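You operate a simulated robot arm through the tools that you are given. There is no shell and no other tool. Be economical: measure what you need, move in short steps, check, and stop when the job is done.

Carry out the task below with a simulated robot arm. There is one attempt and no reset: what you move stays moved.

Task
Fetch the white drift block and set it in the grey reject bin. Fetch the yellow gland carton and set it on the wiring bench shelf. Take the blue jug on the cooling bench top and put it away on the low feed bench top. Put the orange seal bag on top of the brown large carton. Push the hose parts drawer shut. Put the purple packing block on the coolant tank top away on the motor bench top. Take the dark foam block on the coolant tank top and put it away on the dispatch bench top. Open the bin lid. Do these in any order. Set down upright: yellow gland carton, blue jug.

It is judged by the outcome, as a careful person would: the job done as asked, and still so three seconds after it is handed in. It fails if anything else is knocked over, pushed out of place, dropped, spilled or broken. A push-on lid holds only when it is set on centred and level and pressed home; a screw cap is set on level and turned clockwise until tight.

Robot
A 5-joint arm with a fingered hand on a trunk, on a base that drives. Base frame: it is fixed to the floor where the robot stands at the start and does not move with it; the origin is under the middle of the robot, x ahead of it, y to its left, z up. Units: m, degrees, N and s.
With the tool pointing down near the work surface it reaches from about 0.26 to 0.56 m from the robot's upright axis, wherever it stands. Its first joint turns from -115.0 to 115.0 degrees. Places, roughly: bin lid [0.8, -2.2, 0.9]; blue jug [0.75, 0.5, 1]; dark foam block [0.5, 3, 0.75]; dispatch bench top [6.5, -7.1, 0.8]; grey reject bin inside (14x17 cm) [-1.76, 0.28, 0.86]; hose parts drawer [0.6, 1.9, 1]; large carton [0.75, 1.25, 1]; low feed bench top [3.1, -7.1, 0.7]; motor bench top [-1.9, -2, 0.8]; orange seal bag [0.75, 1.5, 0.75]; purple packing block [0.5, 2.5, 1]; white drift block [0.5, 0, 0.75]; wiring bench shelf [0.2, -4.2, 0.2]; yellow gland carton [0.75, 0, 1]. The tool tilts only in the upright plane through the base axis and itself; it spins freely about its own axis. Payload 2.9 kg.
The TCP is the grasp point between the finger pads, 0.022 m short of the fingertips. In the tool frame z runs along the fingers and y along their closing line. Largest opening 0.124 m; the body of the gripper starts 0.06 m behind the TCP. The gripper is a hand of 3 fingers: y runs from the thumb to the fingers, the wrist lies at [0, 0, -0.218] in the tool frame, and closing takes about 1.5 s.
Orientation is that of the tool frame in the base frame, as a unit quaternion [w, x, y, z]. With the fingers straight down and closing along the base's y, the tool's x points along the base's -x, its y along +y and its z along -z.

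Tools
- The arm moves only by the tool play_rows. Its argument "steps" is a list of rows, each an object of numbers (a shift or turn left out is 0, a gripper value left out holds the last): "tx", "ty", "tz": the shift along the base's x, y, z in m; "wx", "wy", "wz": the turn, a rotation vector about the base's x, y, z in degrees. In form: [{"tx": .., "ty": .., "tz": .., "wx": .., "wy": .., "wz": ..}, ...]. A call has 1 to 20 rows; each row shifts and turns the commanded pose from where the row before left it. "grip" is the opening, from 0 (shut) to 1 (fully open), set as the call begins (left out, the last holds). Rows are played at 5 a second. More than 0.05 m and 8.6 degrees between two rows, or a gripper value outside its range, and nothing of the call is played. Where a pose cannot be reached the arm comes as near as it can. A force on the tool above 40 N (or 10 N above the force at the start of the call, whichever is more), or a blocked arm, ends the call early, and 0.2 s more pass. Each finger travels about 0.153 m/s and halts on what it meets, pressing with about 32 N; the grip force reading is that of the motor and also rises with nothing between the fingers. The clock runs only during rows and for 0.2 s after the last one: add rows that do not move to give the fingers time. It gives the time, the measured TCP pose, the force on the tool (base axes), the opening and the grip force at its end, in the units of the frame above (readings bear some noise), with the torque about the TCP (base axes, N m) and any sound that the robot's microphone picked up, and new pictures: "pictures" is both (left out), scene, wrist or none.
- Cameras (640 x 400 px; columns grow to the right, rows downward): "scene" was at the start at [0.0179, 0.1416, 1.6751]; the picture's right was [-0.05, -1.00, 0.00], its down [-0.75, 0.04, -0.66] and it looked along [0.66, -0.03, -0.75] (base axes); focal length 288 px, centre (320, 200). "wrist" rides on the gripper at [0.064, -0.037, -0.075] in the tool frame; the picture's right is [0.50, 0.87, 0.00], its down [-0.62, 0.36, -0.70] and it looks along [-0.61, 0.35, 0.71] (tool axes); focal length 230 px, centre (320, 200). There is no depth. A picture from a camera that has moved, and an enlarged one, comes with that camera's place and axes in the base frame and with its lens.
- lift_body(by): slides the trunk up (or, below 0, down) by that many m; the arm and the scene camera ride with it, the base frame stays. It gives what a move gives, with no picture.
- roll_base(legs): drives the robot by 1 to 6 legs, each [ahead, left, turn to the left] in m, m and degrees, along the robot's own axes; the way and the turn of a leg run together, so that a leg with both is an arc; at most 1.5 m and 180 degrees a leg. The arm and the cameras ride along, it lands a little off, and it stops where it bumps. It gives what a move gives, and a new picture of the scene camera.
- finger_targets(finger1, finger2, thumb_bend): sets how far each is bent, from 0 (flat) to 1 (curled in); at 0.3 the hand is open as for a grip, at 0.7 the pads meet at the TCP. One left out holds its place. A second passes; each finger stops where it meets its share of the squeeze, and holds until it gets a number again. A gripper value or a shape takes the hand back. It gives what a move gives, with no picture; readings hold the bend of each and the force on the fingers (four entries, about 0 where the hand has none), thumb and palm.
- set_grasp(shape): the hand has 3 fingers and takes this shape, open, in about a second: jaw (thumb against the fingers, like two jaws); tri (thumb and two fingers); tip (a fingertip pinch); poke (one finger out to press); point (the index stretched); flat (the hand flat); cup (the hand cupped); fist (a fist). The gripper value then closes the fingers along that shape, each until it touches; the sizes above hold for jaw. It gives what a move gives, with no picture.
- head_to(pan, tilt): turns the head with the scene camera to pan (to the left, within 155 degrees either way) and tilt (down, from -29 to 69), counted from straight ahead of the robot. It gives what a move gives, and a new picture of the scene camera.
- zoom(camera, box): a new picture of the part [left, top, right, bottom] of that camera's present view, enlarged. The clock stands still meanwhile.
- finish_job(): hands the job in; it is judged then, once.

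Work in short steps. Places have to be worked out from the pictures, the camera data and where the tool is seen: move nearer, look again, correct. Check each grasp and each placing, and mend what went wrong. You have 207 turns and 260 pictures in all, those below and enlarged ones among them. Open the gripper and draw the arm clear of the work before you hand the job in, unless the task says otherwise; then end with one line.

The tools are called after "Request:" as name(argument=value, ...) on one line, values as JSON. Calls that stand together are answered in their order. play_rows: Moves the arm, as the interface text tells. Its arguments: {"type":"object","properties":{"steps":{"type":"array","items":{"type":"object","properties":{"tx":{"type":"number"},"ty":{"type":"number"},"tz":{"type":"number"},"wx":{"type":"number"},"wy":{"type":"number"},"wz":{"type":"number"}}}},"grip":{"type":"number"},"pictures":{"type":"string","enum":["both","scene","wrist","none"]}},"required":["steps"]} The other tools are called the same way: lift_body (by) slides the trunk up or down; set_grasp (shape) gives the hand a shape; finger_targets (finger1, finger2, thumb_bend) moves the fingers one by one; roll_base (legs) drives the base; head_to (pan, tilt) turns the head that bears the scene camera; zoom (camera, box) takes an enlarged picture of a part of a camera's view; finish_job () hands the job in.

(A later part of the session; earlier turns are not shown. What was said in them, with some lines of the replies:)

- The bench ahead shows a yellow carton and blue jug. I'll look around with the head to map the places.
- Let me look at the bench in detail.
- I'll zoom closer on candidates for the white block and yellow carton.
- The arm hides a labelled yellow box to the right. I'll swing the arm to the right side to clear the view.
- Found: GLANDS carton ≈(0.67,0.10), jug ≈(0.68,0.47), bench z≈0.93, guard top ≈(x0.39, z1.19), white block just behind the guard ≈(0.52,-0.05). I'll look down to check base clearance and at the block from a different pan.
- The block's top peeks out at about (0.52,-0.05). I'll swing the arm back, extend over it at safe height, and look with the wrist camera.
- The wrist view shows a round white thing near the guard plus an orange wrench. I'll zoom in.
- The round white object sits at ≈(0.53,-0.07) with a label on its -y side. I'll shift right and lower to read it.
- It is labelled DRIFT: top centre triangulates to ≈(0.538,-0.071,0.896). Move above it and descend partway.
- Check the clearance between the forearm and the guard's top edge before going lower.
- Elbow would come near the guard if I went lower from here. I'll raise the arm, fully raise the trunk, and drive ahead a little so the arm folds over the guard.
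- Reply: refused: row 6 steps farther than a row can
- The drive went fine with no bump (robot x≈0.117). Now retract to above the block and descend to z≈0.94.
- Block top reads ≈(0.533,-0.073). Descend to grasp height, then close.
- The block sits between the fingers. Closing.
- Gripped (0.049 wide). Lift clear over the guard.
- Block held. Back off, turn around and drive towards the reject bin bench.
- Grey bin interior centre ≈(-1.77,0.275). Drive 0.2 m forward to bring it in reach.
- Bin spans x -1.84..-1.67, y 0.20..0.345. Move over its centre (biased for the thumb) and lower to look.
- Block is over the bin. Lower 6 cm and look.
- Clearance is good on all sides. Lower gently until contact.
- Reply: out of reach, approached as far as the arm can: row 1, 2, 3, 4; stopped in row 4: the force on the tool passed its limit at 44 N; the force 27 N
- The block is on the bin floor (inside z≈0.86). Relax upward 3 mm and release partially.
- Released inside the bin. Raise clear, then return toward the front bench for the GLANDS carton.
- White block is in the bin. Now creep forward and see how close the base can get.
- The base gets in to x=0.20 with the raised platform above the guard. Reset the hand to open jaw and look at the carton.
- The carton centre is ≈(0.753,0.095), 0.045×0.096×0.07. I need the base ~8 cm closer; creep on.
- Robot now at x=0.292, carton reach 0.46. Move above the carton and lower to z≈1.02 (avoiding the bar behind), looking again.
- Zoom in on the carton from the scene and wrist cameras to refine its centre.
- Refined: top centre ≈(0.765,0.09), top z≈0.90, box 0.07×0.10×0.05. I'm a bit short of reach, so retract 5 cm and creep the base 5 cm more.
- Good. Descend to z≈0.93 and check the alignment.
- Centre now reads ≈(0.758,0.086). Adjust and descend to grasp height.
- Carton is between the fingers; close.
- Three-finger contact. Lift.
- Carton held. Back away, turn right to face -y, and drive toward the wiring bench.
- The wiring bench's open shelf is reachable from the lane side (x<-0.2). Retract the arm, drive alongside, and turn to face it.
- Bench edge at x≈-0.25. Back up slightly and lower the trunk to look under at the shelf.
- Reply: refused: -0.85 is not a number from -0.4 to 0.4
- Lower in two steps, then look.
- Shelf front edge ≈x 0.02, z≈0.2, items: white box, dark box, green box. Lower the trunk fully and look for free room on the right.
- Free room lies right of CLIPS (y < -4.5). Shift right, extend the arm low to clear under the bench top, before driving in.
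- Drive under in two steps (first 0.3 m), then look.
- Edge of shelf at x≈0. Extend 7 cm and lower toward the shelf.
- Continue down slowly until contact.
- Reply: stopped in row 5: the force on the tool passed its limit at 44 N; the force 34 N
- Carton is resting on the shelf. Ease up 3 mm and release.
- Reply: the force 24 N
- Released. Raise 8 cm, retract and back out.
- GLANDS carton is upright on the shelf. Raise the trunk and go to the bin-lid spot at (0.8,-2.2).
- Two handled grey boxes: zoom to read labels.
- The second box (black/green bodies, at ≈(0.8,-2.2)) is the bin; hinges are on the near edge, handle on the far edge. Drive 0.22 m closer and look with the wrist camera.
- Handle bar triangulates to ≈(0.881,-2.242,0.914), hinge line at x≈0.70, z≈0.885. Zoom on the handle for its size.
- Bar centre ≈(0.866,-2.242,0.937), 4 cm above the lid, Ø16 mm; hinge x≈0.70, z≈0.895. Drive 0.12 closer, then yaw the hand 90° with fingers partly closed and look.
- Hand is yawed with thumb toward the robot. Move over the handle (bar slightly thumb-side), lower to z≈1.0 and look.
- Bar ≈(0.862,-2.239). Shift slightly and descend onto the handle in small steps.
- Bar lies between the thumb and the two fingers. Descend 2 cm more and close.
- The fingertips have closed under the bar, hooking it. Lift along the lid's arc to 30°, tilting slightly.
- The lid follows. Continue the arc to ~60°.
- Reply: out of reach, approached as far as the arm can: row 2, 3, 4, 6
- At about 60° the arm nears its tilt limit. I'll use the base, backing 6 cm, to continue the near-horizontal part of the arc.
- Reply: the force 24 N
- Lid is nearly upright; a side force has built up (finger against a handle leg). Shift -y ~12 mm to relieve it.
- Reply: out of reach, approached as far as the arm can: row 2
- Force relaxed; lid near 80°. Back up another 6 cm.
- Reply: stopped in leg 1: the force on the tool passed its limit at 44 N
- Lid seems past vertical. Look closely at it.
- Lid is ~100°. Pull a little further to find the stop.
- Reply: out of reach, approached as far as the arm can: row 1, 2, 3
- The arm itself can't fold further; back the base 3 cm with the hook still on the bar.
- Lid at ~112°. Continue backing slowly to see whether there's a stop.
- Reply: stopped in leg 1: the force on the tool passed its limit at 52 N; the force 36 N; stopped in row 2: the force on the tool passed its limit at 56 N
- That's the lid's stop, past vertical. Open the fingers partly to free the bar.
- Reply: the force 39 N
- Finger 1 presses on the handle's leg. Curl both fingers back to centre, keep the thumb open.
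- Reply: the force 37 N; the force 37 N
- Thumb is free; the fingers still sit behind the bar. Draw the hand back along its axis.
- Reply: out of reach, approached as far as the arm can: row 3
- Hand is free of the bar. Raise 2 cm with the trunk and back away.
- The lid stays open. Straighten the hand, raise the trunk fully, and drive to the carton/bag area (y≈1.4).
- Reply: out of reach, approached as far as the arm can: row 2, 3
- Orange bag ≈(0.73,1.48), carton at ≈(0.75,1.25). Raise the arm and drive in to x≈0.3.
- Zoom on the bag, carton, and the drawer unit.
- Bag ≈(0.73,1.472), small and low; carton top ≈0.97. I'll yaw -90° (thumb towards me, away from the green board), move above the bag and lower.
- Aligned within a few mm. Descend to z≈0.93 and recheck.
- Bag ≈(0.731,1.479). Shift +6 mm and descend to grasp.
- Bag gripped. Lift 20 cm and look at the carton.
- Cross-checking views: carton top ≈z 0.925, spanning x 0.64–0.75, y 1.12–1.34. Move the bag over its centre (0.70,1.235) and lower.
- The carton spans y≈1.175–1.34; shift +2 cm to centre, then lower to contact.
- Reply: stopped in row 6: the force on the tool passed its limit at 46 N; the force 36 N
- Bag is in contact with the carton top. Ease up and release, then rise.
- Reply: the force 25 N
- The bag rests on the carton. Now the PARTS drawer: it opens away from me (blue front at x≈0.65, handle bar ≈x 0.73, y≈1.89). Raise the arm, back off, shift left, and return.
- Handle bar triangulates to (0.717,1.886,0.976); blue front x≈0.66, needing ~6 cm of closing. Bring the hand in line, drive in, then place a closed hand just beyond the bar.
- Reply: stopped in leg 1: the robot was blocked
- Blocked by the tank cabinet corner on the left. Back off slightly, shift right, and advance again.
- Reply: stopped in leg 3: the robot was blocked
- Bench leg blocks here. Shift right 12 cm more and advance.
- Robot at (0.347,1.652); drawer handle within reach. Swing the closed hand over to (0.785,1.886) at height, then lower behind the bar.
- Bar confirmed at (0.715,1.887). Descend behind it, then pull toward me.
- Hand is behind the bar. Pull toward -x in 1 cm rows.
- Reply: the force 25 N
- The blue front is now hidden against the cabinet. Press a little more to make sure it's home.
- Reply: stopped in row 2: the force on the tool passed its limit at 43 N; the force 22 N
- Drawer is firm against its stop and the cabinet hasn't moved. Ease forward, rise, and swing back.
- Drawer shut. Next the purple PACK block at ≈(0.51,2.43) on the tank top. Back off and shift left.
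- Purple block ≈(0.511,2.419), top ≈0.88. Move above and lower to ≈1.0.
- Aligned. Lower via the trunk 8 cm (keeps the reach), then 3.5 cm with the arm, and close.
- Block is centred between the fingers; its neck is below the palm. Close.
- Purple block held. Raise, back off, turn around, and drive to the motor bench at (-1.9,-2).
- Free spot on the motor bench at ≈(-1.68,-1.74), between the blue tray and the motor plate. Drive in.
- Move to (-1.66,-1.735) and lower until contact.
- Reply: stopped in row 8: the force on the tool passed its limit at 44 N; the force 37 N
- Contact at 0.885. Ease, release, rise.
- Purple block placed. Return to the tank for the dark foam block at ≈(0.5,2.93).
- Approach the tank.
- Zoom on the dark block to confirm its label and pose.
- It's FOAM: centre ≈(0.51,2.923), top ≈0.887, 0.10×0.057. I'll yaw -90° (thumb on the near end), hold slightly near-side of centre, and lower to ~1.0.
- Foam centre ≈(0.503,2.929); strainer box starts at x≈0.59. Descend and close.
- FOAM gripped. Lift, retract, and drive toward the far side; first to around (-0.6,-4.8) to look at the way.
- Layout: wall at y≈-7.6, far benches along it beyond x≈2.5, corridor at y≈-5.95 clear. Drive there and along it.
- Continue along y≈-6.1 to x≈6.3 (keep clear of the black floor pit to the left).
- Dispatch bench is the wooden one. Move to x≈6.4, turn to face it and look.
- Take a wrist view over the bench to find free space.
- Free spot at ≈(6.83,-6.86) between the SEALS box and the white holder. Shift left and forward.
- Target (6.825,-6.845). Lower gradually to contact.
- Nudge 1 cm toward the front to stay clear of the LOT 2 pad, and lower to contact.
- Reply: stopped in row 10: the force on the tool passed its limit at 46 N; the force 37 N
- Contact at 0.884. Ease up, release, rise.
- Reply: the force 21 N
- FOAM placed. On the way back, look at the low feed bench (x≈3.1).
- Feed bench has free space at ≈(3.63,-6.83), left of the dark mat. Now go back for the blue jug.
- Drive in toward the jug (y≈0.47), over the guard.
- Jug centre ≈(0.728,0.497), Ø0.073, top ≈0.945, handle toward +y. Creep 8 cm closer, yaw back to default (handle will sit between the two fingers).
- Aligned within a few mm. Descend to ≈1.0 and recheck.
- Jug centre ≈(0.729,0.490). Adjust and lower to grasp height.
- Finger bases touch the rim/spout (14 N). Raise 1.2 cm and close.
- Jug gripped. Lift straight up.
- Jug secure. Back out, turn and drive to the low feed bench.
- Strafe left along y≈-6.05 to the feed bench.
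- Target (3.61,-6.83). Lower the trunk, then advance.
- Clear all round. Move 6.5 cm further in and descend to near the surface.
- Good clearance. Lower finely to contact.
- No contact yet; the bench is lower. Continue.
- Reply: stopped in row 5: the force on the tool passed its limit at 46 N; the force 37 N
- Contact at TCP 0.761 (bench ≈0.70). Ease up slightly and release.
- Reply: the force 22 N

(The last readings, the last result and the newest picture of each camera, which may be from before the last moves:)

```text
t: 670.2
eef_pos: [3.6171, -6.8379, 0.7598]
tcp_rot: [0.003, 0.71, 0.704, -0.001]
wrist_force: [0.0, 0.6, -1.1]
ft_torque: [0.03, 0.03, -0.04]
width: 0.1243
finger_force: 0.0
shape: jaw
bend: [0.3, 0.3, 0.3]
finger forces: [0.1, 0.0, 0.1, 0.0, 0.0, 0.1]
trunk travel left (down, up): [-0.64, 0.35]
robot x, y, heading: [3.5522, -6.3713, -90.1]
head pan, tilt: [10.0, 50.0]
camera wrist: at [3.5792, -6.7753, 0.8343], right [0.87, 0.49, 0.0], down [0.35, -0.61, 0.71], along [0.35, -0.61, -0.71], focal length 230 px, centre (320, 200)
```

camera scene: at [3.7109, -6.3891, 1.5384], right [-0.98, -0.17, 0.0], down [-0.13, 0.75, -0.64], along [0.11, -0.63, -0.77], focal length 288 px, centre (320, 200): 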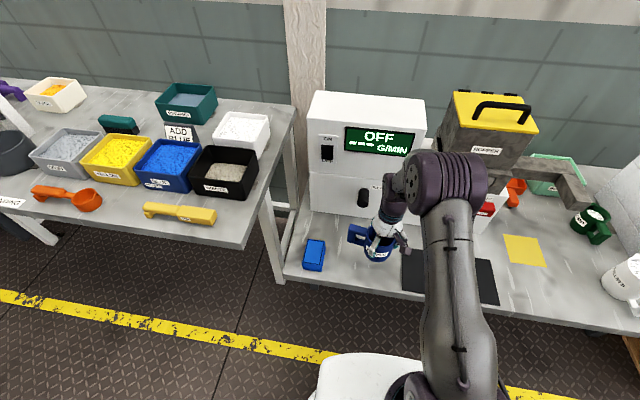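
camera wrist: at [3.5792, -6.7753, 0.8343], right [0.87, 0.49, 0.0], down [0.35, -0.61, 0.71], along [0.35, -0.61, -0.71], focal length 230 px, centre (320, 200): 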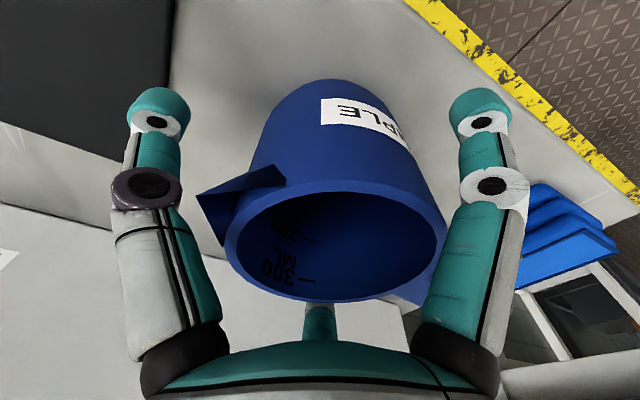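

Released, jug upright. Rise straight up and back away to check.

Request:
play_rows(steps=[{"tz": 0.02}, {"tz": 0.03}, {"tz": 0.04}, {"tz": 0.045}, {"tz": 0.045}, {"tz": 0.045}, {"tz": 0.045}], pictures="none")

Request:
roll_base(legs=[[-0.3, 0, 0]])

Request:
zoom(camera="scene", box=[230, 80, 470, 230])

```text
t: 671.8
eef_pos: [3.6182, -6.8388, 1.0321]
tcp_rot: [0.004, 0.709, 0.705, -0.002]
wrist_force: [0.8, 0.3, -0.4]
ft_torque: [0.0, -0.04, -0.04]
width: 0.1238
finger_force: 0.0
shape: jaw
bend: [0.3, 0.3, 0.3]
finger forces: [0.0, 0.0, 0.0, 0.0, 0.0, 0.0]
trunk travel left (down, up): [-0.64, 0.35]
robot x, y, heading: [3.5542, -6.374, -89.9]
head pan, tilt: [10.0, 50.0]
```

```text
t: 673.8
eef_pos: [3.6202, -6.537, 1.0317]
tcp_rot: [0.004, 0.708, 0.706, -0.002]
wrist_force: [-0.2, 0.1, -0.4]
ft_torque: [0.02, -0.01, -0.02]
width: 0.1241
finger_force: 0.1
shape: jaw
bend: [0.3, 0.3, 0.3]
finger forces: [0.0, 0.0, 0.0, 0.0, 0.1, 0.1]
trunk travel left (down, up): [-0.64, 0.35]
robot x, y, heading: [3.5522, -6.0754, -89.9]
head pan, tilt: [10.0, 50.0]
camera scene: at [3.7107, -6.0865, 1.5384], right [-0.98, -0.18, 0.0], down [-0.14, 0.75, -0.64], along [0.11, -0.63, -0.77], focal length 288 px, centre (320, 200)
```

scene: 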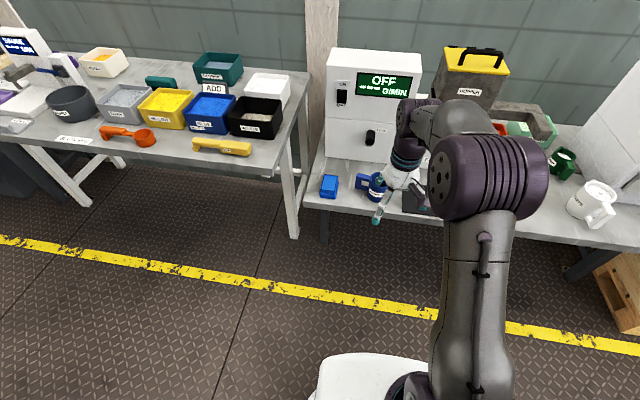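

```text
2.67 times, centred on (350, 155) of scene
camera zoom: at [3.7107, -6.0865, 1.5384], right [-0.98, -0.18, 0.0], down [-0.14, 0.75, -0.64], along [0.11, -0.63, -0.77], focal length 767 px, centre (240, 320)
```

zoom: 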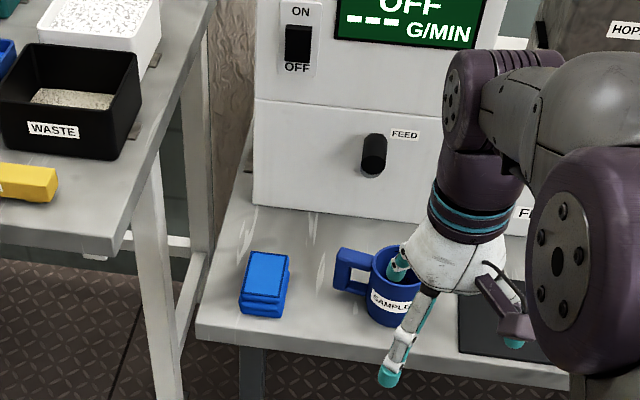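

The jug stands upright on the low feed bench, the gripper is open and clear, and all eight tasks have been done and checked.

Request:
finish_job()

```text
The job is handed in.
```

All eight tasks are done, and the job is handed in with the gripper open and clear of the work.
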